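You operate a simulated robot arm through the tools that you are given. There is no shell and no other tool.

You are at the controls of a simulated robot arm. One attempt, no reset.

TASK
Bin both offcuts and wipe off the grimy patch under one of them.
Fine: use the teal pad and put it back. What is to be rubbed or washed off counts as gone when no trace of it is left.

It is judged by the outcome, as a careful person would: the job done as asked, and still so three seconds after it is handed in. It fails if anything else is knocked over, pushed out of place, dropped, spilled or broken.

THE ROBOT
A 7-joint arm with a three-finger gripper, fixed in place. Base frame: the origin is at the foot of the arm, x ahead of it, y to its left, z up. Units: mm, degrees, N and s.
With the tool pointing down near the work surface it reaches from about 500 to 940 mm from the base axis. Its first joint turns from -166.0 to 166.0 degrees. Payload 2.69 kg.
Tool frame: the origin (TCP) lies between the finger pads and is the grasp point; the fingertips stand 29 mm ahead of it; z points along the fingers, y is the line along which they close. The gripper opens to 120 mm. The gripper's body begins 78 mm behind the TCP.
Orientation is that of the tool frame in the base frame, as a unit quaternion [x, y, z, w]. With the fingers straight down and closing along the base's y, the tool's x points along the base's -x, its y along +y and its z along -z.

THE INTERFACE
- The arm moves only by the tool apply_moves. Its argument "series" is a list of rows, each an object of numbers (a shift or turn left out is 0, a gripper value left out holds the last): "tx", "ty", "tz": the shift along the tool's x, y, z in units of 500 mm (1.0 is 500 mm); "ax", "ay", "az": the turn, a rotation vector about the tool's x, y, z in units of 120 degrees (1.0 is 120 degrees); "grip": the gripper command, from -1 (shut) to 1 (fully open), values between in proportion. In form: [{"tx": .., "ty": .., "tz": .., "ax": .., "ay": .., "az": .., "grip": ..}, ...]. A call has 1 to 20 rows; each row is the pose to reach, as a shift and turn from the pose commanded when the call began, along the tool's axes at that moment. A call with a number of a shift or a turn outside -1 to 1 is refused whole. Rows are played at 5 a second. More than 50 mm and 8.6 degrees between two rows, or a gripper value outside its range, and nothing of the call is played. Where a pose cannot be reached the arm comes as near as it can. A force on the tool above 40 N (or 10 N above the force at the start of the call, whichever is more), or a blocked arm, ends the call early, and 0.2 s more pass. Each finger halts on what it meets, pressing with about 42 N; the grip force reading is that of the motor and also rises with nothing between the fingers. The clock runs only during rows and for 0.2 s after the last one: add rows that repeat a pose to give the fingers time. It gives the time, the measured TCP pose, the force on the tool (base axes), the opening and the grip force at its end, in the units of the frame above (readings bear some noise), with the torque about the TCP (base axes, N m) and any sound that the robot's microphone picked up.
- Cameras (640 x 400 px; columns grow to the right, rows downward): "scene" is fixed at [50, 647.6, 1494.5]; the picture's right is [-0.32, -0.95, 0.00], its down [-0.84, 0.28, -0.46] and it looks along [0.44, -0.15, -0.89] (base axes); focal length 284 px, centre (320, 200). "wrist" rides on the gripper at [63, 0, -104] in the tool frame; the picture's right is [0.00, 1.00, 0.00], its down [-0.83, 0.00, -0.56] and it looks along [-0.56, 0.00, 0.83] (tool axes); focal length 275 px, centre (320, 200). There is no depth. A picture from a camera that has moved, and an enlarged one, comes with that camera's place and axes in the base frame and with its lens.
- snapshot(camera): a new picture of that camera. The clock stands still meanwhile.
- raise_lower(by): slides the trunk up (or, below 0, down) by that many mm; the arm rides with it, the base frame stays. It gives what a move gives, with no picture.
- close_up(camera, box): a new picture of the part [left, top, right, bottom] of that camera's present view, enlarged. The clock stands still meanwhile.
- finish_job(): hands the job in; it is judged then, once.

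Places have to be worked out from the pictures, the camera data and where the tool is seen. Open the gripper and draw the arm clear of the work before you hand the job in, unless the task says otherwise.

The tools are called after ">>>" as name(argument=value, ...) on one line, values as JSON. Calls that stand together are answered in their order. apply_moves: Moves the arm, as the interface text tells. Its arguments: {"type":"object","properties":{"series":{"type":"array","items":{"type":"object","properties":{"tx":{"type":"number"},"ty":{"type":"number"},"tz":{"type":"number"},"ax":{"type":"number"},"ay":{"type":"number"},"az":{"type":"number"},"grip":{"type":"number"}}}}},"required":["series"]} The other tools are called the same way: raise_lower (by) slides the trunk up or down; snapshot (camera) takes a picture; close_up (camera, box) takes an enlarged picture of a part of a camera's view; finish_job () hands the job in.

At the start:

```text
time: 0.0
tool_pos: [309.7, 388.8, 1080.9]
tcp_rot: [-0.001, 1.0, 0.0, -0.001]
force: [0.5, 0.6, -0.1]
moment: [-0.01, 0.02, 0.02]
grip_width: 120.1
gripper_force: 0.1
trunk travel left (down, up): [-525.0, 88.0]
```

scene: 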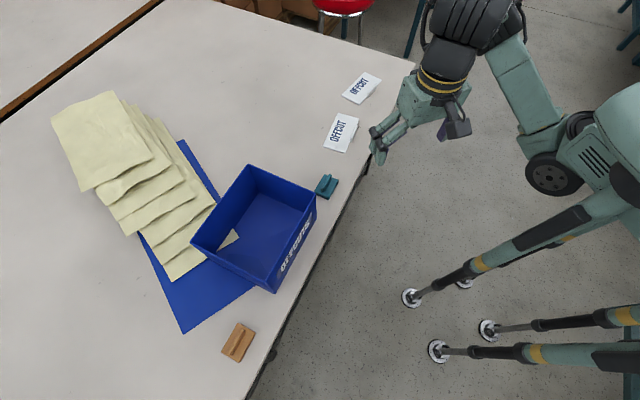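
wrist: 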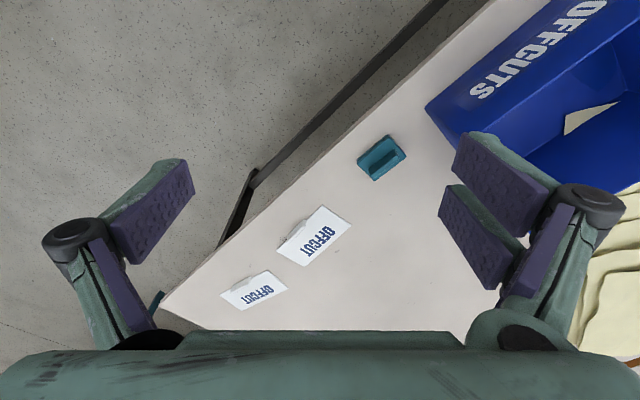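

I start by looking closer at the offcuts, the pad and the bin from the fixed camera and the wrist.

>>> close_up(camera="scene", box=[300, 60, 400, 200])

>>> close_up(camera="scene", box=[180, 150, 340, 300])

>>> close_up(camera="wrist", box=[200, 100, 440, 330])

```text
2.86 times, centred on (350, 130) of scene
camera zoom: at [50.0, 647.6, 1494.5], right [-0.32, -0.95, 0.0], down [-0.84, 0.28, -0.46], along [0.44, -0.15, -0.89], focal length 810 px, centre (234, 400)
```

zoom: 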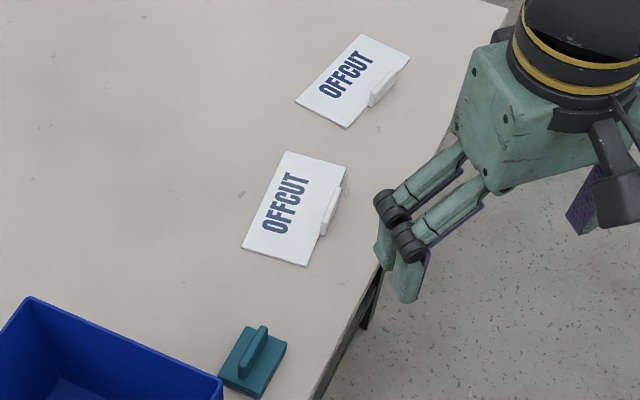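

```text
2.67 times, centred on (260, 225) of scene
camera zoom: at [50.0, 647.6, 1494.5], right [-0.32, -0.95, 0.0], down [-0.84, 0.28, -0.46], along [0.44, -0.15, -0.89], focal length 756 px, centre (480, 133)
```

zoom: 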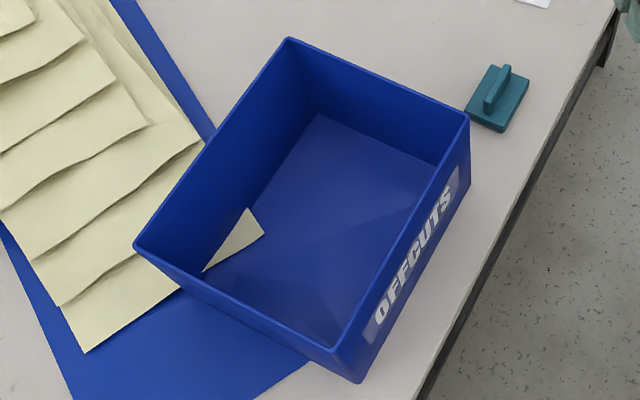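

```text
1.74 times, centred on (320, 215) of wrist
camera zoom: at [247.2, 387.6, 1185.3], right [-0.01, 1.0, 0.0], down [0.83, 0.0, 0.56], along [0.56, 0.0, -0.83], focal length 479 px, centre (320, 174)
```

zoom: 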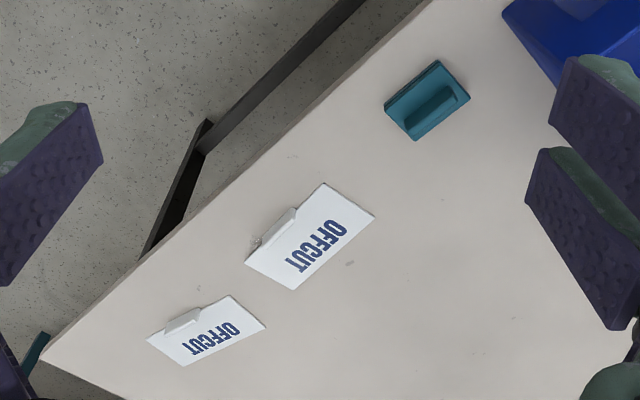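

The table top works out at about z ≈ 745 from both cameras. The near offcut is at about (634, 374), the far one at (811, 227) and the teal pad at (449, 492). I move to a viewing pose over the offcuts.

>>> apply_moves(series=[{"tx": -0.057, "ty": -0.005, "tz": 0.03}, {"tx": -0.113, "ty": -0.01, "tz": 0.07}, {"tx": -0.17, "ty": -0.015, "tz": 0.12}, {"tx": -0.227, "ty": -0.02, "tz": 0.17}, {"tx": -0.283, "ty": -0.025, "tz": 0.22}, {"tx": -0.34, "ty": -0.03, "tz": 0.262}, {"tx": -0.34, "ty": -0.03, "tz": 0.262}])

>>> snapshot(camera="wrist")

>>> snapshot(camera="scene")

```text
time: 1.6
tool_pos: [479.5, 374.0, 950.3]
tcp_rot: [0.0, 1.0, 0.0, 0.001]
force: [-0.2, 0.9, 0.0]
moment: [0.01, 0.0, -0.02]
grip_width: 120.2
gripper_force: 0.1
trunk travel left (down, up): [-525.0, 88.0]
```

```text
taken
camera wrist: at [416.5, 372.7, 1054.5], right [-0.01, 1.0, 0.0], down [0.83, 0.0, 0.56], along [0.56, 0.0, -0.83], focal length 275 px, centre (320, 200)
```

wrist: 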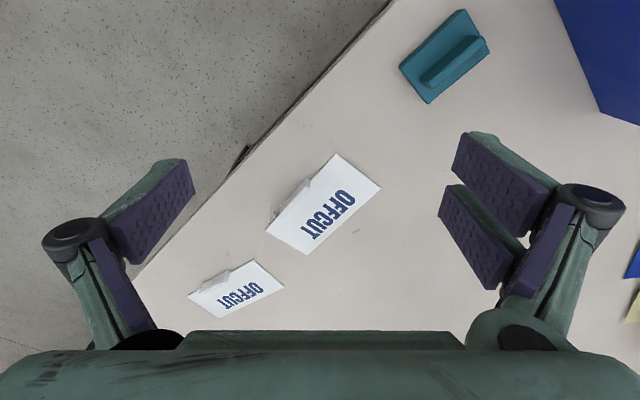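

```text
taken
```

scene: 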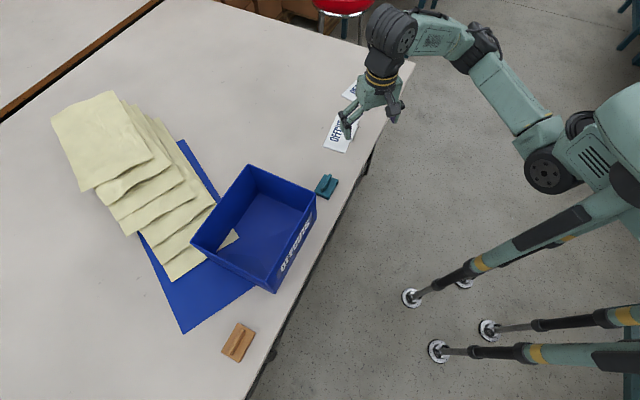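

The wrist view shows both offcuts, each with a raised tab on the long edge facing the table rim. I zoom in to get the tab's position and direction.

>>> close_up(camera="wrist", box=[250, 140, 400, 265])

>>> close_up(camera="wrist", box=[170, 240, 310, 330])

>>> close_up(camera="wrist", box=[380, 0, 520, 110])

```text
3.20 times, centred on (325, 202) of wrist
camera zoom: at [416.5, 372.7, 1054.5], right [-0.01, 1.0, 0.0], down [0.83, 0.0, 0.56], along [0.56, 0.0, -0.83], focal length 881 px, centre (304, 192)
```

zoom: 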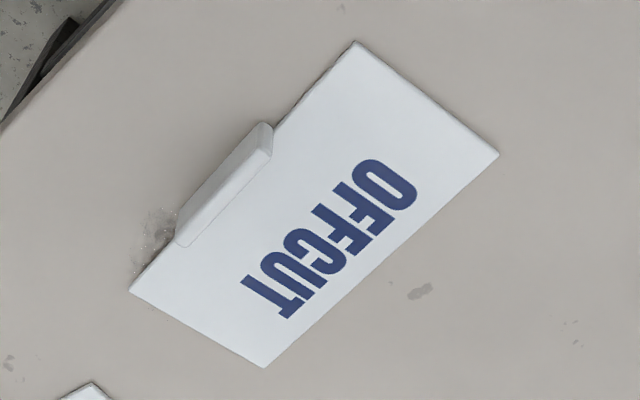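

```text
4.44 times, centred on (240, 285) of wrist
camera zoom: at [416.5, 372.7, 1054.5], right [-0.01, 1.0, 0.0], down [0.83, 0.0, 0.56], along [0.56, 0.0, -0.83], focal length 1224 px, centre (676, -178)
```

zoom: 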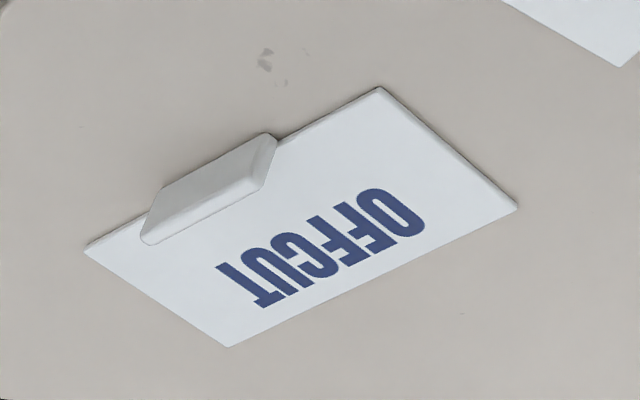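

```text
3.64 times, centred on (450, 55) of wrist
camera zoom: at [416.5, 372.7, 1054.5], right [-0.01, 1.0, 0.0], down [0.83, 0.0, 0.56], along [0.56, 0.0, -0.83], focal length 1001 px, centre (-153, 727)
```

zoom: 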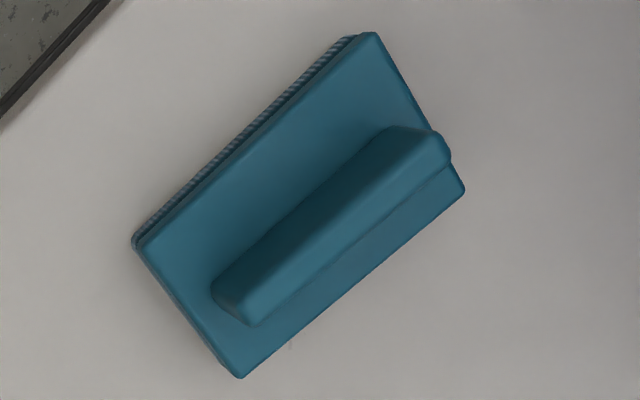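

Both offcuts are roughly 158 × 77 mm, with the tab in the middle of the rim-side long edge, which runs along (0.78, −0.62). Grime peeks out beside the near offcut's tab. I turn the tool by about 39° so the fingers will close across the tab, and look along it.

>>> apply_moves(series=[{"tx": -0.017, "ty": 0.013, "tz": 0.017, "az": 0.054}, {"tx": -0.033, "ty": 0.026, "tz": 0.033, "az": 0.108}, {"tx": -0.05, "ty": 0.039, "tz": 0.05, "az": 0.162}, {"tx": -0.067, "ty": 0.052, "tz": 0.067, "az": 0.216}, {"tx": -0.083, "ty": 0.065, "tz": 0.083, "az": 0.27}, {"tx": -0.1, "ty": 0.078, "tz": 0.1, "az": 0.323}, {"tx": -0.1, "ty": 0.078, "tz": 0.1, "az": 0.323}])

>>> snapshot(camera="wrist")

```text
time: 3.2
tool_pos: [530.5, 413.5, 899.1]
tcp_rot: [0.332, 0.943, 0.0, 0.0]
force: [-0.4, -0.8, 0.3]
moment: [0.0, -0.01, 0.02]
grip_width: 120.1
gripper_force: 0.0
trunk travel left (down, up): [-525.0, 88.0]
```

```text
taken
camera wrist: at [480.5, 451.8, 1003.3], right [0.62, 0.78, 0.0], down [0.65, -0.52, 0.56], along [0.44, -0.35, -0.83], focal length 275 px, centre (320, 200)
```

wrist: 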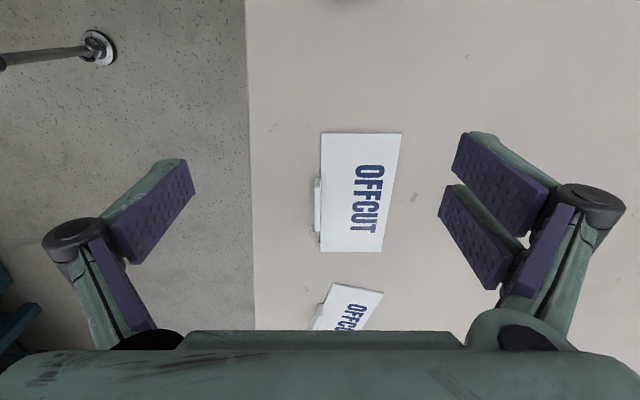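

>>> close_up(camera="wrist", box=[290, 120, 420, 260])

>>> close_up(camera="wrist", box=[300, 165, 345, 245])

```text
2.86 times, centred on (355, 190) of wrist
camera zoom: at [480.5, 451.8, 1003.3], right [0.62, 0.78, 0.0], down [0.65, -0.52, 0.56], along [0.44, -0.35, -0.83], focal length 786 px, centre (220, 229)
```

zoom: 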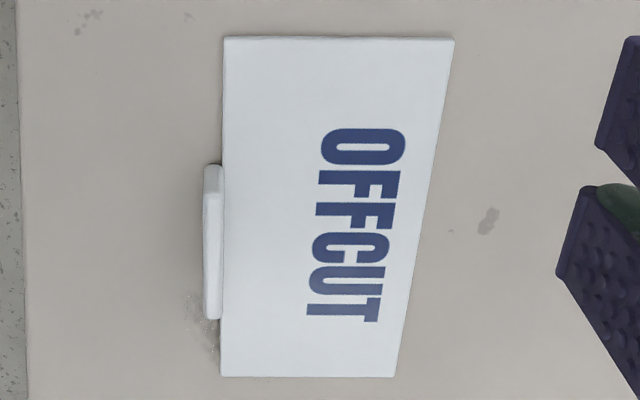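

```text
5.00 times, centred on (322, 205) of wrist
camera zoom: at [480.5, 451.8, 1003.3], right [0.62, 0.78, 0.0], down [0.65, -0.52, 0.56], along [0.44, -0.35, -0.83], focal length 1376 px, centre (308, 175)
```

zoom: 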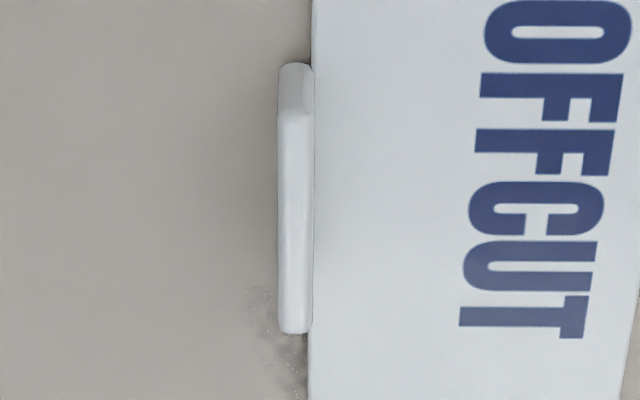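

The tab is a wall about 7 mm thick, 59 mm long and 19 mm high, just outside the plate edge, with its centre about 112 mm ahead of the TCP and 3 mm to the left. I go above it with the fingers opened to about 50 mm.

>>> apply_moves(series=[{"tx": -0.056, "ty": -0.0014, "tz": 0.0, "grip": -0.167}, {"tx": -0.112, "ty": -0.0028, "tz": 0.0, "grip": -0.167}, {"tx": -0.169, "ty": -0.0042, "tz": 0.03, "grip": -0.167}, {"tx": -0.2248, "ty": -0.0056, "tz": 0.065, "grip": -0.167}, {"tx": -0.2248, "ty": -0.0056, "tz": 0.098, "grip": -0.167}, {"tx": -0.2248, "ty": -0.0056, "tz": 0.098, "grip": -0.167}])

>>> snapshot(camera="wrist")

>>> close_up(camera="scene", box=[310, 80, 400, 170])

```text
time: 4.6
tool_pos: [616.7, 339.5, 850.8]
tcp_rot: [0.332, 0.943, 0.0, 0.0]
force: [0.5, 0.2, -0.7]
moment: [0.04, 0.0, 0.02]
grip_width: 50.1
gripper_force: 0.1
trunk travel left (down, up): [-525.0, 88.0]
```

```text
taken
camera wrist: at [567.4, 377.9, 954.0], right [0.62, 0.78, 0.0], down [0.65, -0.52, 0.56], along [0.44, -0.35, -0.83], focal length 275 px, centre (320, 200)
```

wrist: 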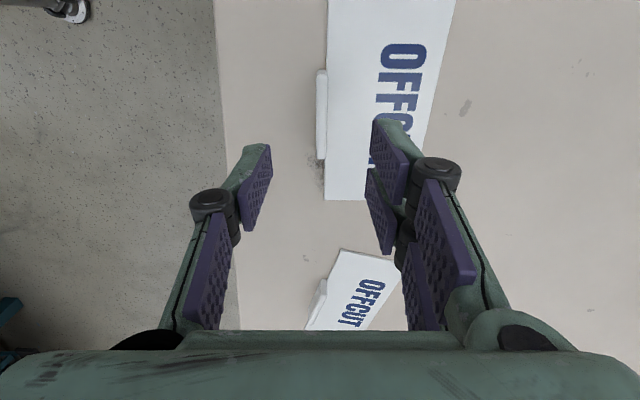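

```text
4.44 times, centred on (355, 125) of scene
camera zoom: at [50.0, 647.6, 1494.5], right [-0.32, -0.95, 0.0], down [-0.84, 0.28, -0.46], along [0.44, -0.15, -0.89], focal length 1261 px, centre (164, 533)
```

zoom: 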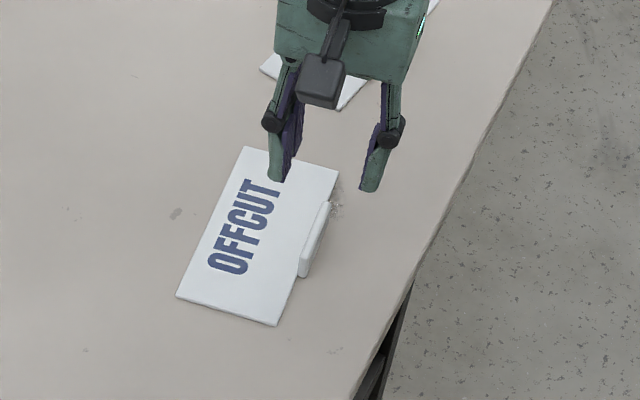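

The tab lies centred between the fingers in the wrist view. I go down to a TCP height of about 783 (fingertips about 754) and check.

>>> apply_moves(series=[{"tz": 0.05}, {"tz": 0.09}, {"tz": 0.115}, {"tz": 0.135}, {"tz": 0.135}])

>>> snapshot(camera="wrist")

>>> close_up(camera="scene", box=[310, 80, 400, 170])

```text
time: 5.8
tool_pos: [615.6, 339.5, 783.8]
tcp_rot: [0.331, 0.944, 0.0, 0.001]
force: [-0.1, -0.1, 0.0]
moment: [0.01, 0.05, 0.0]
grip_width: 49.8
gripper_force: 0.1
trunk travel left (down, up): [-525.0, 88.0]
```

```text
taken
camera wrist: at [567.0, 377.9, 887.9], right [0.62, 0.78, 0.0], down [0.65, -0.52, 0.56], along [0.44, -0.35, -0.83], focal length 275 px, centre (320, 200)
```

wrist: 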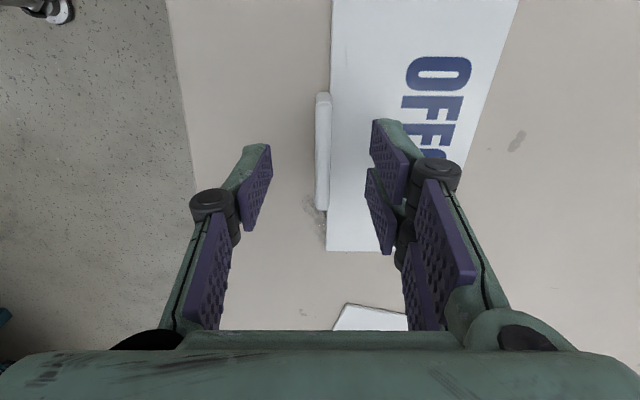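

```text
4.44 times, centred on (355, 125) of scene
camera zoom: at [50.0, 647.6, 1494.5], right [-0.32, -0.95, 0.0], down [-0.84, 0.28, -0.46], along [0.44, -0.15, -0.89], focal length 1261 px, centre (164, 533)
```

zoom: 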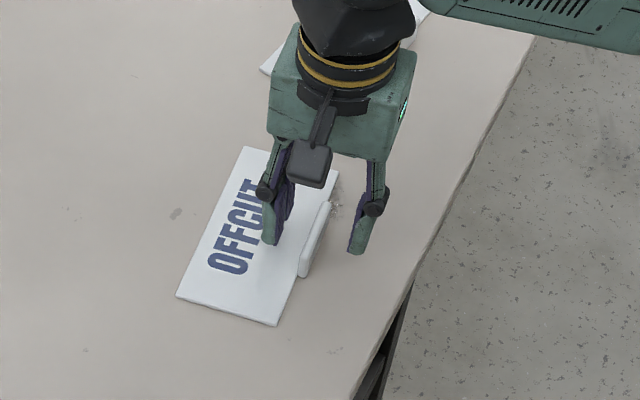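

There is clearance all round, so I lower 3 mm more and close on the tab.

>>> apply_moves(series=[{"tz": 0.006}, {"tz": 0.006, "grip": -0.5}, {"tz": 0.006, "grip": -1}, {"tz": 0.006, "grip": -1}, {"tz": 0.006, "grip": -1}, {"tz": 0.006, "grip": -1}, {"tz": 0.006, "grip": -1}])

>>> snapshot(camera="wrist")

```text
time: 7.4
tool_pos: [617.0, 340.0, 780.0]
tcp_rot: [0.331, 0.944, 0.0, 0.0]
force: [0.1, 0.7, -0.9]
moment: [-0.01, 0.03, -0.01]
grip_width: 7.3
gripper_force: 35.2
trunk travel left (down, up): [-525.0, 88.0]
```

```text
taken
camera wrist: at [567.2, 378.1, 884.9], right [0.62, 0.78, 0.0], down [0.65, -0.52, 0.56], along [0.44, -0.35, -0.83], focal length 275 px, centre (320, 200)
```

wrist: 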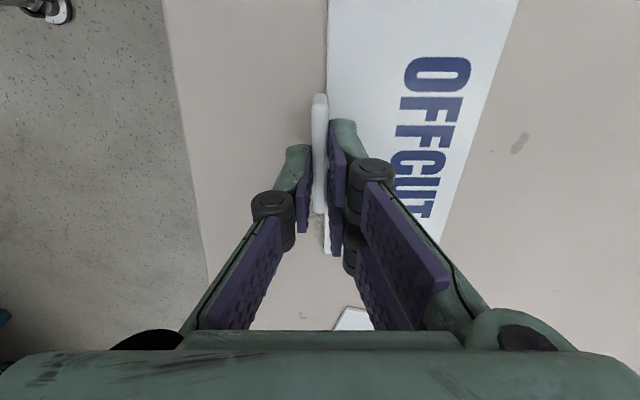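

The grip holds at 7.3 mm. I lift the offcut straight up by 60 mm and look.

>>> apply_moves(series=[{"tz": -0.01}, {"tz": -0.03}, {"tz": -0.06}, {"tz": -0.09}, {"tz": -0.12}, {"tz": -0.12}])

>>> snapshot(camera="wrist")

>>> close_up(camera="scene", box=[290, 70, 410, 190])

```text
time: 8.8
tool_pos: [617.0, 339.2, 840.4]
tcp_rot: [0.331, 0.944, -0.001, 0.0]
force: [-0.5, 0.8, -1.3]
moment: [0.02, -0.01, 0.01]
grip_width: 7.2
gripper_force: 34.7
trunk travel left (down, up): [-525.0, 88.0]
```

```text
taken
camera wrist: at [567.0, 378.5, 943.9], right [0.62, 0.78, 0.0], down [0.65, -0.52, 0.56], along [0.44, -0.35, -0.83], focal length 275 px, centre (320, 200)
```

wrist: 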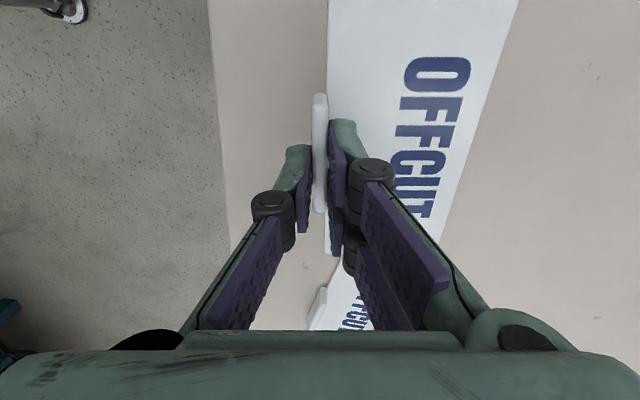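

```text
3.33 times, centred on (350, 130) of scene
camera zoom: at [50.0, 647.6, 1494.5], right [-0.32, -0.95, 0.0], down [-0.84, 0.28, -0.46], along [0.44, -0.15, -0.89], focal length 946 px, centre (220, 433)
```

zoom: 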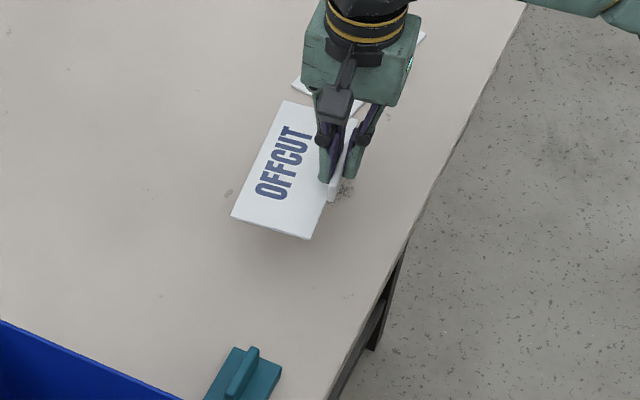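

The offcut is securely held and level. From the picture the bin rim is at z ≈ 888 and its centre at about (352, 703), with its long axis at 135°. I raise to 975 and carry the offcut over, turning 6° to line up with the bin.

>>> apply_moves(series=[{"tz": -0.09}, {"tz": -0.18}, {"tz": -0.27}, {"tx": 0.088, "ty": 0.016, "tz": -0.27, "az": 0.005}, {"tx": 0.176, "ty": 0.032, "tz": -0.27, "az": 0.011}, {"tx": 0.263, "ty": 0.049, "tz": -0.27, "az": 0.016}, {"tx": 0.351, "ty": 0.065, "tz": -0.27, "az": 0.021}, {"tx": 0.439, "ty": 0.081, "tz": -0.27, "az": 0.027}, {"tx": 0.527, "ty": 0.097, "tz": -0.27, "az": 0.032}, {"tx": 0.615, "ty": 0.113, "tz": -0.27, "az": 0.037}, {"tx": 0.702, "ty": 0.13, "tz": -0.27, "az": 0.043}, {"tx": 0.79, "ty": 0.146, "tz": -0.27, "az": 0.048}, {"tx": 0.878, "ty": 0.162, "tz": -0.27, "az": 0.0535}, {"tx": 0.878, "ty": 0.162, "tz": -0.27, "az": 0.0535}, {"tx": 0.878, "ty": 0.162, "tz": -0.27, "az": 0.0535}])

>>> snapshot(camera="wrist")

>>> snapshot(camera="scene")

```text
time: 12.0
tool_pos: [324.3, 666.1, 975.5]
tcp_rot: [0.384, 0.923, -0.001, 0.0]
force: [1.4, 0.7, -0.8]
moment: [-0.01, 0.07, 0.0]
grip_width: 7.1
gripper_force: 34.7
out of reach, approached as far as the arm can: row 13, 14, 15
trunk travel left (down, up): [-525.0, 88.0]
```

```text
taken
camera wrist: at [279.2, 710.4, 1079.1], right [0.71, 0.71, 0.0], down [0.59, -0.59, 0.56], along [0.39, -0.39, -0.83], focal length 275 px, centre (320, 200)
```

wrist: 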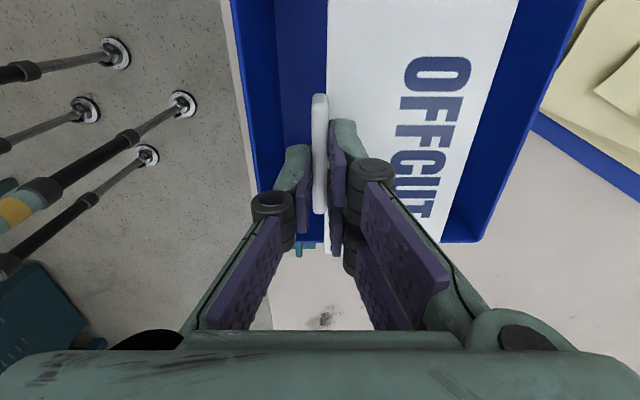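

```text
taken
```

scene: 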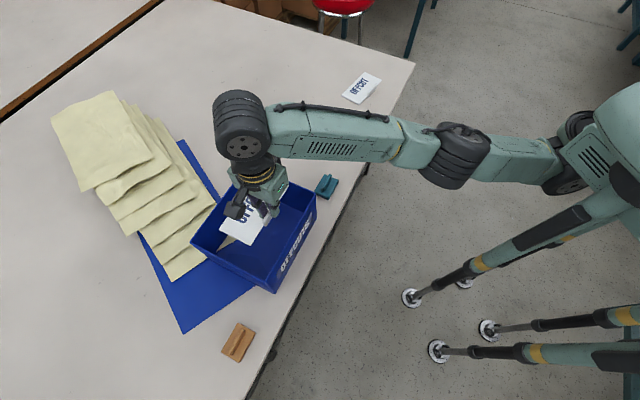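

The arm stopped about 10 mm short of the target, but the offcut is still well inside the bin outline (plate roughly −73…86 by −43…35 mm about the centre, bin ±116 by ±96). I lower to a TCP height of about 830, keeping the gripper body above the rim, and do not release yet.

>>> apply_moves(series=[{"tz": 0.07}, {"ty": 0.005, "tz": 0.14}, {"ty": 0.01, "tz": 0.2}, {"ty": 0.016, "tz": 0.25}, {"ty": 0.016, "tz": 0.29}, {"ty": 0.016, "tz": 0.29}])

>>> snapshot(camera="wrist")

>>> close_up(camera="scene", box=[170, 130, 350, 310])

```text
time: 13.4
tool_pos: [333.0, 702.9, 835.1]
tcp_rot: [0.383, 0.924, -0.001, 0.001]
force: [0.4, -0.2, -0.6]
moment: [-0.01, 0.01, 0.04]
grip_width: 7.2
gripper_force: 35.0
out of reach, approached as far as the arm can: row 1, 2, 3, 4, 5, 6
trunk travel left (down, up): [-525.0, 88.0]
```

```text
taken
camera wrist: at [288.4, 746.4, 938.9], right [0.71, 0.71, 0.0], down [0.59, -0.59, 0.56], along [0.39, -0.39, -0.83], focal length 275 px, centre (320, 200)
```

wrist: 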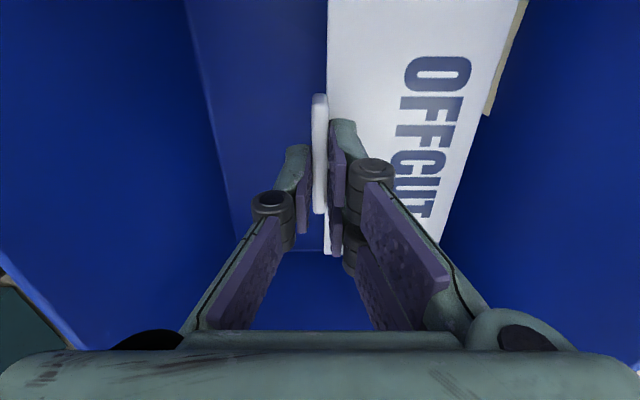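

```text
2.22 times, centred on (260, 220) of scene
camera zoom: at [50.0, 647.6, 1494.5], right [-0.32, -0.95, 0.0], down [-0.84, 0.28, -0.46], along [0.44, -0.15, -0.89], focal length 630 px, centre (453, 156)
```

zoom: 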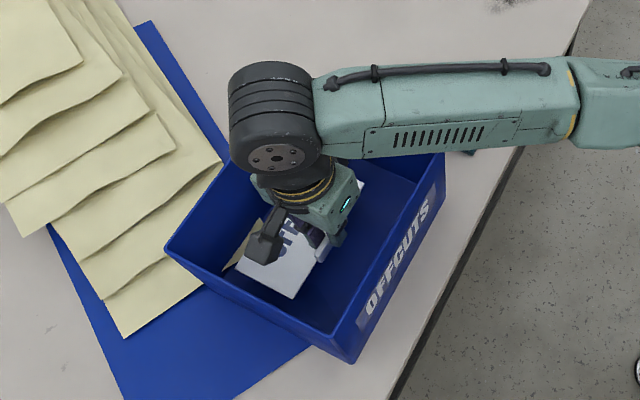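

The TCP reads (333, 703, 835). That is a bit farther out than I commanded because of reach limits, but the plate and fingers are well inside the bin and there is no contact force. I release here.

>>> apply_moves(series=[{"grip": -0.7}, {"grip": -0.4}, {"grip": -0.33}, {"grip": -0.33}, {"grip": -0.33}])

>>> snapshot(camera="wrist")

```text
time: 14.6
tool_pos: [333.2, 702.4, 834.6]
tcp_rot: [0.384, 0.923, 0.0, 0.0]
force: [0.1, 0.3, 0.4]
moment: [0.04, 0.0, 0.02]
grip_width: 40.3
gripper_force: 0.1
trunk travel left (down, up): [-525.0, 88.0]
```

```text
taken
camera wrist: at [288.4, 746.3, 939.1], right [0.71, 0.71, 0.0], down [0.59, -0.59, 0.56], along [0.39, -0.39, -0.83], focal length 275 px, centre (320, 200)
```

wrist: 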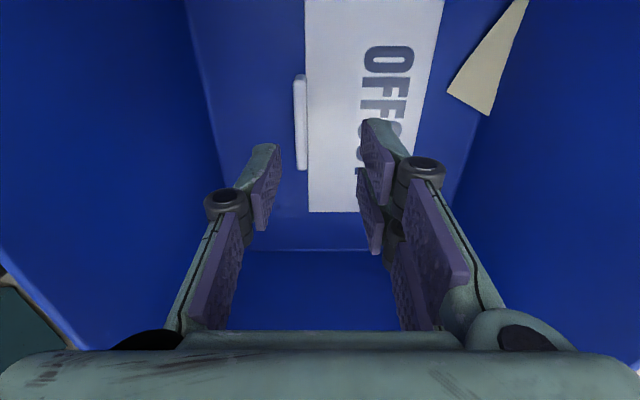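

The first offcut lies flat on the bin floor. I raise a little to see how the arm responds near this reach limit.

>>> apply_moves(series=[{"tz": -0.02}, {"tz": -0.04}, {"tz": -0.06}, {"tz": -0.06}])

```text
time: 15.6
tool_pos: [334.2, 699.0, 866.3]
tcp_rot: [0.383, 0.924, -0.001, 0.0]
force: [-0.6, -0.4, -0.2]
moment: [-0.01, 0.03, 0.04]
grip_width: 40.0
gripper_force: 0.1
out of reach, approached as far as the arm can: row 3, 4
trunk travel left (down, up): [-525.0, 88.0]
```

The arm follows a spherical reach limit here (r ≈ 775 at z ≈ 866), so I draw back towards the base while rising to get clear of the bin.

>>> apply_moves(series=[{"ty": -0.02, "tz": -0.05}, {"ty": -0.04, "tz": -0.1}, {"ty": -0.06, "tz": -0.15}, {"ty": -0.084, "tz": -0.2}, {"ty": -0.106, "tz": -0.22}, {"ty": -0.106, "tz": -0.22}])

>>> close_up(camera="scene", box=[300, 60, 420, 200])

>>> snapshot(camera="scene")

```text
time: 17.0
tool_pos: [297.4, 665.7, 976.5]
tcp_rot: [0.384, 0.923, -0.001, 0.001]
force: [0.4, 0.4, 0.1]
moment: [-0.01, 0.02, 0.01]
grip_width: 40.2
gripper_force: 0.1
out of reach, approached as far as the arm can: row 5, 6
trunk travel left (down, up): [-525.0, 88.0]
```

```text
2.86 times, centred on (360, 130) of scene
camera zoom: at [50.0, 647.6, 1494.5], right [-0.32, -0.95, 0.0], down [-0.84, 0.28, -0.46], along [0.44, -0.15, -0.89], focal length 810 px, centre (206, 400)
```

zoom: 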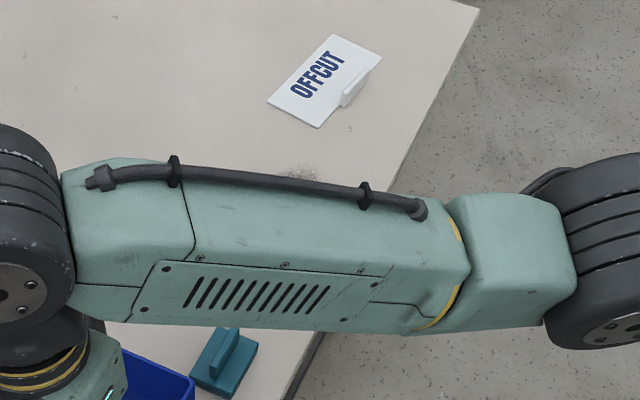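

```text
taken
```

scene: 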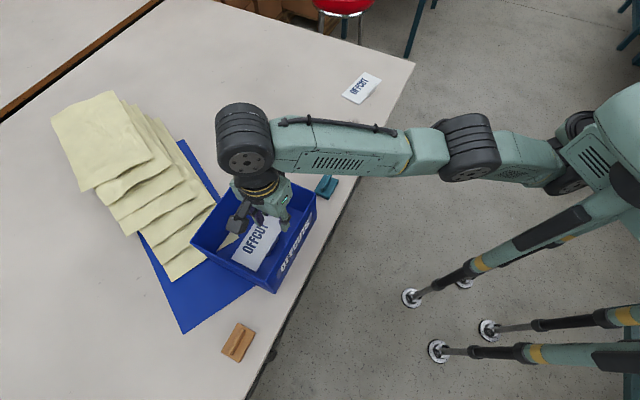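

The near offcut lies flat in the bin. Now I travel towards the far offcut, first to about (560, 420, 960), turning 11° towards its orientation.

>>> apply_moves(series=[{"tx": -0.09, "ty": 0.003, "tz": 0.0}, {"tx": -0.18, "ty": 0.006, "tz": 0.0}, {"tx": -0.27, "ty": 0.01, "tz": 0.01, "az": 0.015}, {"tx": -0.36, "ty": 0.013, "tz": 0.015, "az": 0.03}, {"tx": -0.45, "ty": 0.016, "tz": 0.02, "az": 0.045}, {"tx": -0.54, "ty": 0.019, "tz": 0.025, "az": 0.06}, {"tx": -0.63, "ty": 0.023, "tz": 0.03, "az": 0.076}, {"tx": -0.7187, "ty": 0.026, "tz": 0.033, "az": 0.0917}, {"tx": -0.7187, "ty": 0.026, "tz": 0.033, "az": 0.0917}])

>>> snapshot(camera="wrist")

>>> snapshot(camera="scene")

```text
time: 19.0
tool_pos: [633.9, 517.6, 1006.8]
tcp_rot: [0.47, 0.883, 0.001, 0.0]
force: [0.6, -0.1, -0.6]
moment: [-0.01, 0.02, -0.02]
grip_width: 39.9
gripper_force: 0.1
out of reach, approached as far as the arm can: row 1, 2, 3, 4, 5, 6, 7, 8, 9
trunk travel left (down, up): [-525.0, 88.0]
```

```text
taken
camera wrist: at [598.5, 568.4, 1111.7], right [0.83, 0.56, 0.0], down [0.47, -0.69, 0.56], along [0.31, -0.46, -0.83], focal length 275 px, centre (320, 200)
```

wrist: 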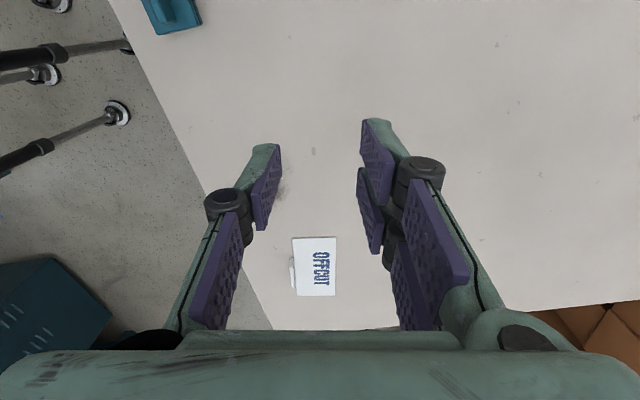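

```text
taken
```

scene: 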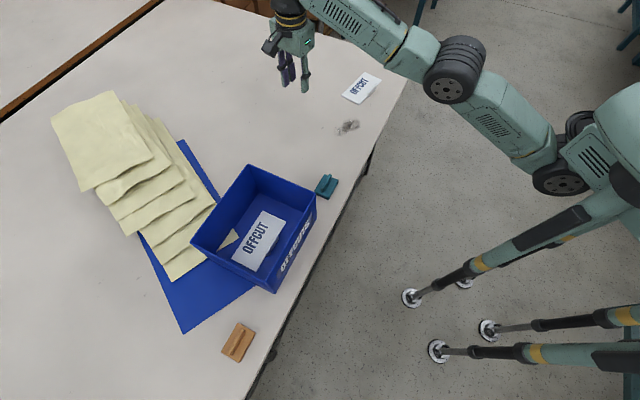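

The arm went out at full stretch to (634, 518, 1007) instead of my target, so the solver is sitting on a reach limit. Everything is clear here, so I test how it answers a simple move downwards and back.

>>> apply_moves(series=[{"tz": 0.03}, {"tz": 0.06}, {"tz": 0.06}])

```text
time: 19.8
tool_pos: [640.2, 524.5, 982.3]
tcp_rot: [0.47, 0.882, 0.0, -0.001]
force: [0.4, 0.0, -0.3]
moment: [0.01, 0.01, -0.03]
grip_width: 40.3
gripper_force: 0.0
out of reach, approached as far as the arm can: row 1, 2, 3
trunk travel left (down, up): [-525.0, 88.0]
```

The arm still slides along the same reach boundary. I look closely at its posture to see which joint is at its limit.

>>> close_up(camera="scene", box=[240, 0, 640, 250])

```text
1.60 times, centred on (440, 125) of scene
camera zoom: at [50.0, 647.6, 1494.5], right [-0.32, -0.95, 0.0], down [-0.84, 0.28, -0.46], along [0.44, -0.15, -0.89], focal length 454 px, centre (128, 320)
```

zoom: 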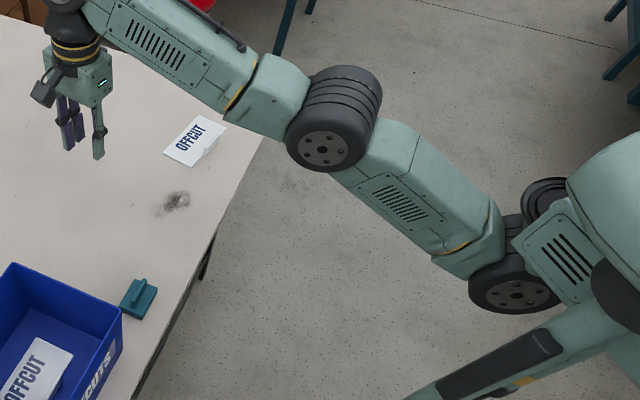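

The elbow is straight, so the solver can only slide along the sphere. I try an up-and-inward move to get the elbow bending again; the space around is empty.

>>> apply_moves(series=[{"ty": -0.04, "tz": -0.05}, {"ty": -0.08, "tz": -0.1}, {"ty": -0.12, "tz": -0.15}, {"ty": -0.16, "tz": -0.2}, {"ty": -0.16, "tz": -0.2}])

```text
time: 21.0
tool_pos: [595.7, 532.6, 1052.1]
tcp_rot: [0.451, 0.892, 0.023, -0.005]
force: [5.2, -3.4, -1.7]
moment: [0.25, 0.41, 0.03]
grip_width: 40.3
gripper_force: 0.1
out of reach, approached as far as the arm can: row 1, 2, 3, 4, 5
trunk travel left (down, up): [-525.0, 88.0]
```

Now the orientation also shifted slightly, so something is giving. I check the posture before going further.

>>> snapshot(camera="scene")

>>> apply_moves(series=[{"tz": 0.0}, {"tz": 0.0}])

```text
taken
```

scene: 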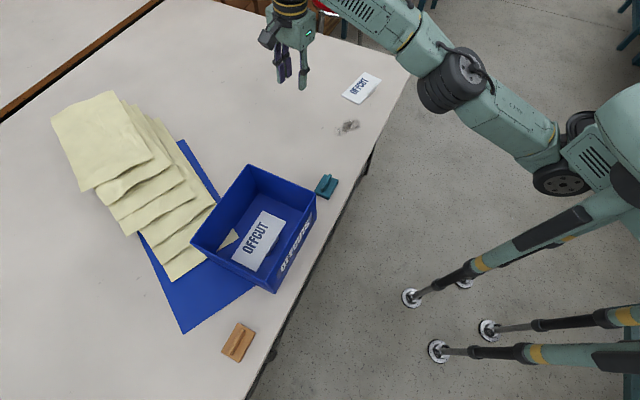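

```text
time: 21.6
tool_pos: [601.5, 529.2, 1049.1]
tcp_rot: [0.457, 0.889, 0.018, 0.01]
force: [-0.1, 0.0, 0.7]
moment: [-0.02, -0.03, 0.0]
grip_width: 40.2
gripper_force: 0.0
trunk travel left (down, up): [-525.0, 88.0]
```

The upper arm has rolled at the elbow, so the solver has found a new freedom. I ask for a further modest inward move.

>>> apply_moves(series=[{"ty": -0.04}, {"ty": -0.08}, {"ty": -0.12}, {"ty": -0.16}, {"ty": -0.2}, {"ty": -0.2}])

>>> snapshot(camera="scene")

```text
time: 23.0
tool_pos: [520.5, 468.5, 1046.9]
tcp_rot: [0.457, 0.889, 0.019, 0.009]
force: [-0.3, 0.1, 0.5]
moment: [0.03, 0.0, 0.02]
grip_width: 40.0
gripper_force: 0.0
out of reach, approached as far as the arm can: row 1
trunk travel left (down, up): [-525.0, 88.0]
```

```text
taken
```

scene: 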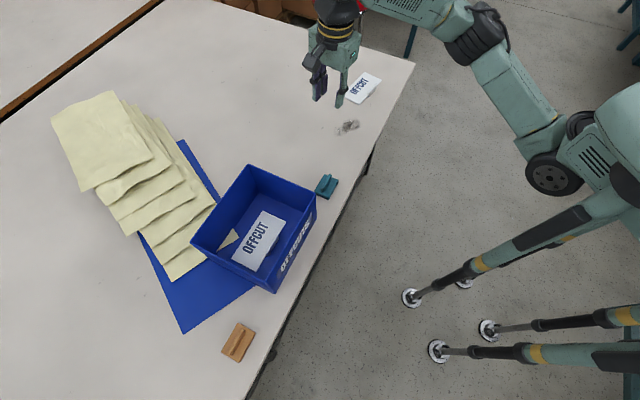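

The arm is free again at (520, 468, 1047), so I will stay away from full stretch from now on. I move to a viewing pose for the far offcut at about (640, 330, 900) and level the tool's 2.4° tilt.

>>> apply_moves(series=[{"tx": -0.06, "ty": 0.003, "tz": 0.049, "ax": 0.004, "az": 0.001}, {"tx": -0.121, "ty": 0.007, "tz": 0.098, "ax": 0.008, "az": 0.002}, {"tx": -0.182, "ty": 0.01, "tz": 0.147, "ax": 0.012, "az": 0.003}, {"tx": -0.243, "ty": 0.014, "tz": 0.196, "ax": 0.016, "az": 0.005}, {"tx": -0.303, "ty": 0.017, "tz": 0.245, "ax": 0.02, "az": 0.006}, {"tx": -0.364, "ty": 0.0206, "tz": 0.294, "ax": 0.0201, "ay": -0.0007, "az": 0.0067}, {"tx": -0.364, "ty": 0.0206, "tz": 0.294, "ax": 0.0201, "ay": -0.0007, "az": 0.0067}])

>>> snapshot(camera="wrist")

>>> snapshot(camera="scene")

```text
time: 24.6
tool_pos: [642.3, 330.4, 899.1]
tcp_rot: [0.464, 0.886, 0.0, 0.0]
force: [0.3, -0.4, -0.1]
moment: [0.01, -0.01, 0.03]
grip_width: 40.4
gripper_force: 0.0
trunk travel left (down, up): [-525.0, 88.0]
```

```text
taken
camera wrist: at [606.0, 381.4, 1003.6], right [0.82, 0.58, 0.0], down [0.48, -0.68, 0.56], along [0.32, -0.46, -0.83], focal length 275 px, centre (320, 200)
```

wrist: 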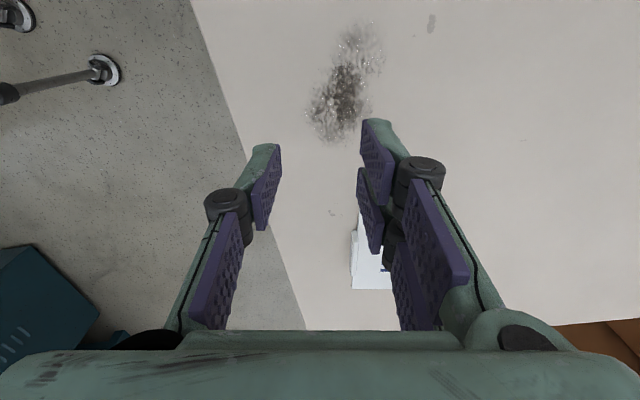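

```text
taken
```

scene: 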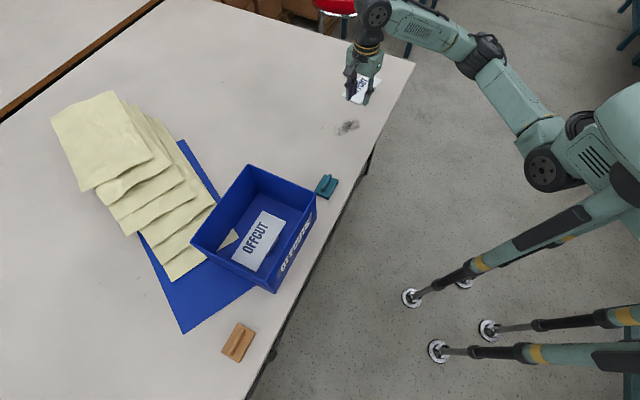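

The grime patch is now uncovered and the far offcut is just ahead. I zoom in on both.

>>> close_up(camera="wrist", box=[330, 200, 400, 300])

>>> close_up(camera="wrist", box=[280, 0, 440, 160])

>>> close_up(camera="scene", box=[320, 100, 380, 150])

```text
4.00 times, centred on (365, 250) of wrist
camera zoom: at [606.0, 381.4, 1003.6], right [0.82, 0.58, 0.0], down [0.48, -0.68, 0.56], along [0.32, -0.46, -0.83], focal length 1101 px, centre (140, 0)
```

zoom: 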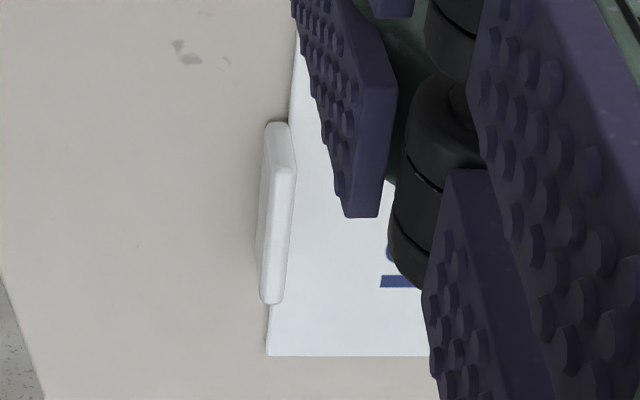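

```text
2.50 times, centred on (360, 80) of wrist
camera zoom: at [606.0, 381.4, 1003.6], right [0.82, 0.58, 0.0], down [0.48, -0.68, 0.56], along [0.32, -0.46, -0.83], focal length 688 px, centre (220, 500)
```

zoom: 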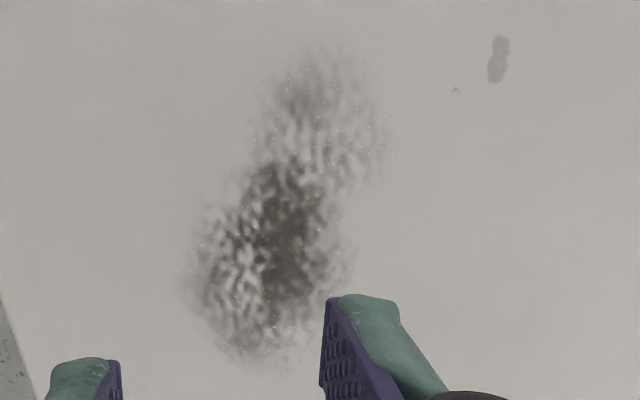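

```text
8.00 times, centred on (350, 125) of scene
camera zoom: at [50.0, 647.6, 1494.5], right [-0.32, -0.95, 0.0], down [-0.84, 0.28, -0.46], along [0.44, -0.15, -0.89], focal length 2269 px, centre (80, 800)
```

zoom: 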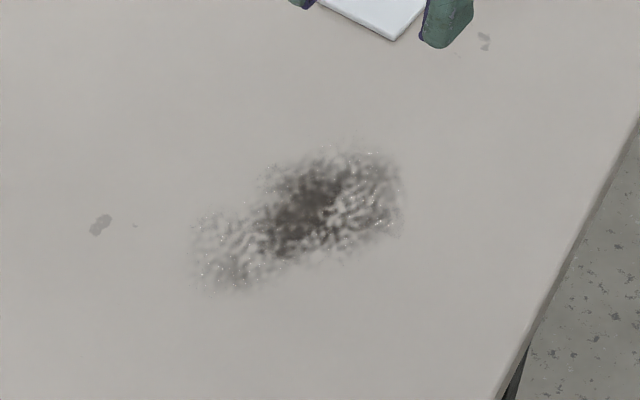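

The far tab's centre works out at (783, 200), which is 186 mm ahead and 42 mm to the right of the TCP, and it is aligned with the fingers. I approach in stages, watching the reach reports.

>>> apply_moves(series=[{"tx": -0.06, "ty": 0.015, "tz": 0.02, "grip": -0.167}, {"tx": -0.12, "ty": 0.03, "tz": 0.05, "grip": -0.167}, {"tx": -0.18, "ty": 0.045, "tz": 0.08, "grip": -0.167}, {"tx": -0.24, "ty": 0.06, "tz": 0.1, "grip": -0.167}, {"tx": -0.24, "ty": 0.06, "tz": 0.1, "grip": -0.167}])

>>> snapshot(camera="wrist")

>>> snapshot(camera="scene")

```text
time: 25.8
tool_pos: [734.3, 248.9, 849.0]
tcp_rot: [0.463, 0.886, -0.001, 0.001]
force: [0.5, 0.5, 0.2]
moment: [0.01, 0.01, -0.01]
grip_width: 50.0
gripper_force: 0.0
trunk travel left (down, up): [-525.0, 88.0]
```

```text
taken
camera wrist: at [697.9, 299.1, 953.7], right [0.82, 0.57, 0.0], down [0.48, -0.68, 0.56], along [0.32, -0.46, -0.83], focal length 275 px, centre (320, 200)
```

wrist: 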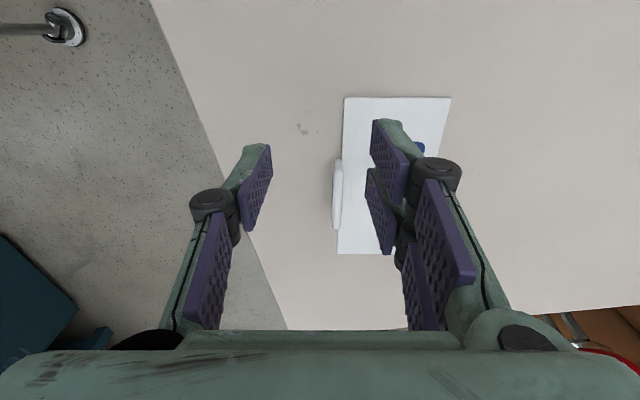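

```text
taken
```

scene: 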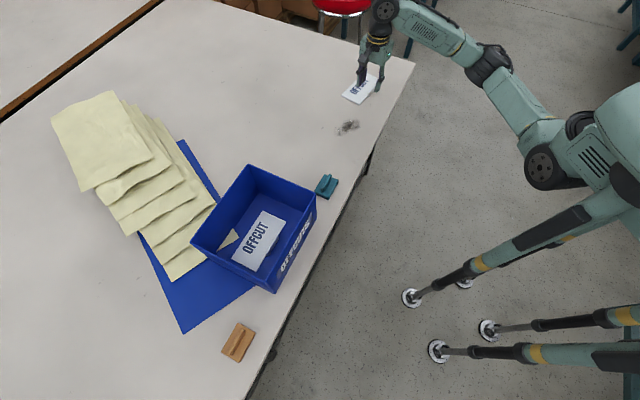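

Reachable so far and the elbow still has bend. I verify the remaining offset with a zoom.

>>> close_up(camera="wrist", box=[310, 140, 370, 250])

```text
3.64 times, centred on (340, 195) of wrist
camera zoom: at [697.9, 299.1, 953.7], right [0.82, 0.57, 0.0], down [0.48, -0.68, 0.56], along [0.32, -0.46, -0.83], focal length 1001 px, centre (247, 218)
```

zoom: 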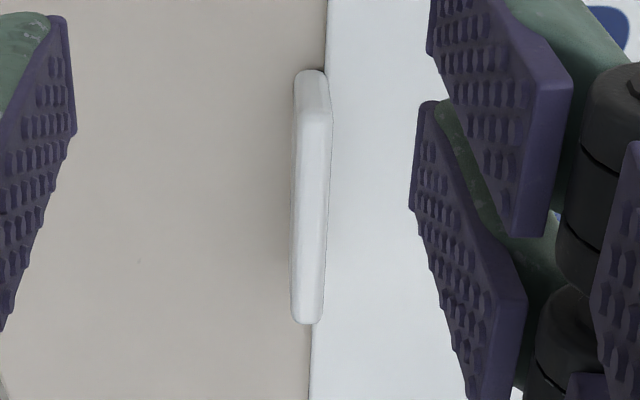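

The remaining offset is 66.8 mm forward and 14.5 mm right. I move over the tab at a TCP height of about 815 in short steps.

>>> apply_moves(series=[{"tx": -0.03, "ty": 0.007, "tz": 0.03}, {"tx": -0.06, "ty": 0.014, "tz": 0.05}, {"tx": -0.09, "ty": 0.02, "tz": 0.06}, {"tx": -0.115, "ty": 0.025, "tz": 0.07}, {"tx": -0.1336, "ty": 0.029, "tz": 0.07}, {"tx": -0.1336, "ty": 0.029, "tz": 0.07}])

>>> snapshot(camera="wrist")

>>> snapshot(camera="scene")

```text
time: 27.2
tool_pos: [784.7, 201.8, 816.2]
tcp_rot: [0.463, 0.886, 0.0, 0.001]
force: [-0.6, -0.1, 0.3]
moment: [-0.01, -0.02, 0.01]
grip_width: 49.9
gripper_force: 0.1
trunk travel left (down, up): [-525.0, 88.0]
```

```text
taken
camera wrist: at [749.1, 253.0, 920.2], right [0.82, 0.57, 0.0], down [0.48, -0.68, 0.56], along [0.32, -0.46, -0.83], focal length 275 px, centre (320, 200)
```

wrist: 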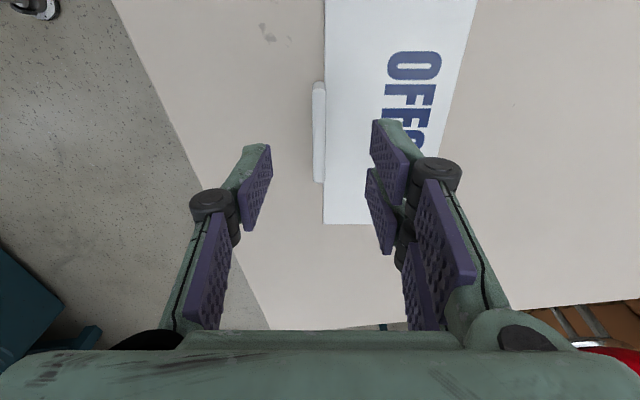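

```text
taken
```

scene: 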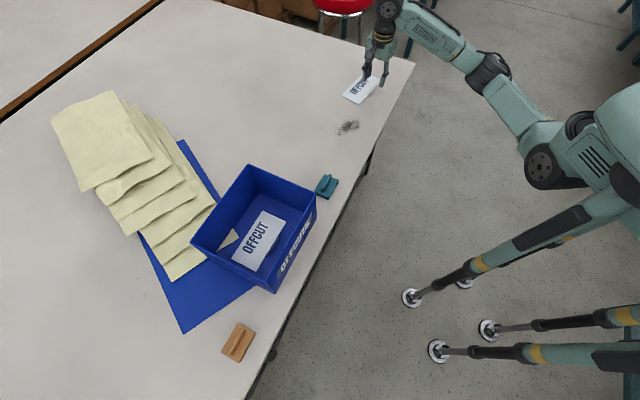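

The tab is centred between the fingers and there is no reach warning. I lower to 781 and then close on it.

>>> apply_moves(series=[{"tz": 0.03}, {"tz": 0.055}, {"tz": 0.07}, {"tz": 0.07}, {"tz": 0.07, "grip": -0.5}, {"tz": 0.07, "grip": -1}, {"tz": 0.07, "grip": -1}, {"tz": 0.07, "grip": -1}, {"tz": 0.07, "grip": -1}, {"tz": 0.07, "grip": -1}])

>>> snapshot(camera="wrist")

```text
time: 29.4
tool_pos: [784.6, 201.4, 779.7]
tcp_rot: [0.463, 0.886, 0.0, 0.001]
force: [-0.6, 0.9, -0.1]
moment: [0.0, 0.01, 0.01]
grip_width: 7.1
gripper_force: 35.0
trunk travel left (down, up): [-525.0, 88.0]
```

```text
taken
camera wrist: at [748.5, 252.8, 884.6], right [0.82, 0.57, 0.0], down [0.48, -0.68, 0.56], along [0.32, -0.46, -0.83], focal length 275 px, centre (320, 200)
```

wrist: 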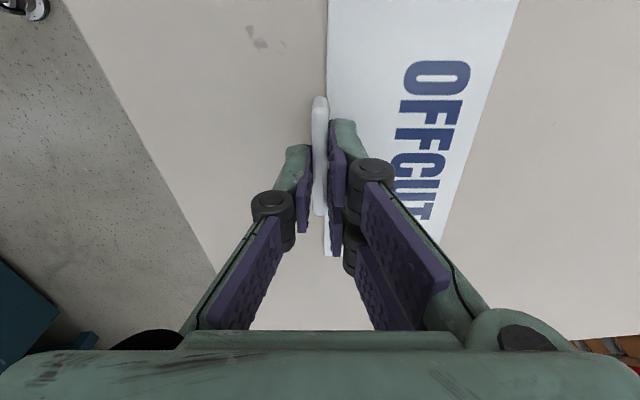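

The offcut is held at 7.1 mm. I lift it straight up first, then draw it back towards the base.

>>> apply_moves(series=[{"tz": -0.015}, {"tz": -0.05}, {"tx": 0.04, "ty": -0.008, "tz": -0.1}, {"tx": 0.1, "ty": -0.02, "tz": -0.14}, {"tx": 0.16, "ty": -0.035, "tz": -0.17}, {"tx": 0.2257, "ty": -0.049, "tz": -0.2}, {"tx": 0.2257, "ty": -0.049, "tz": -0.2}])

>>> snapshot(camera="wrist")

>>> snapshot(camera="scene")

```text
time: 31.0
tool_pos: [702.8, 280.2, 881.7]
tcp_rot: [0.463, 0.886, 0.0, 0.001]
force: [-0.2, 0.1, -1.4]
moment: [-0.02, 0.03, 0.0]
grip_width: 7.3
gripper_force: 35.2
trunk travel left (down, up): [-525.0, 88.0]
```

```text
taken
camera wrist: at [665.9, 332.4, 984.6], right [0.82, 0.57, 0.0], down [0.48, -0.68, 0.56], along [0.32, -0.46, -0.83], focal length 275 px, centre (320, 200)
```

wrist: 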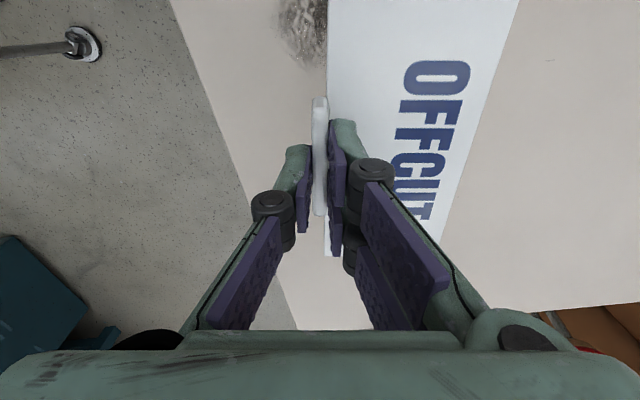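

```text
taken
```

scene: 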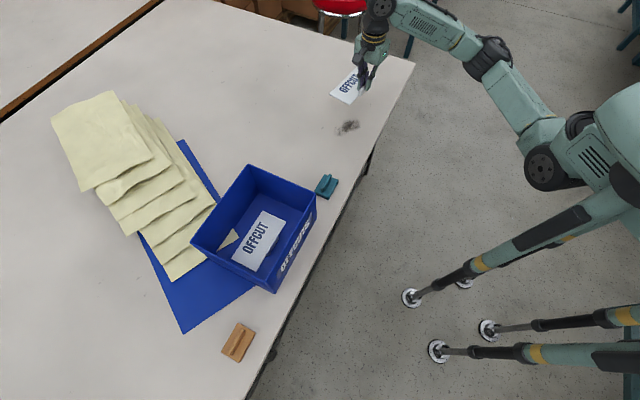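

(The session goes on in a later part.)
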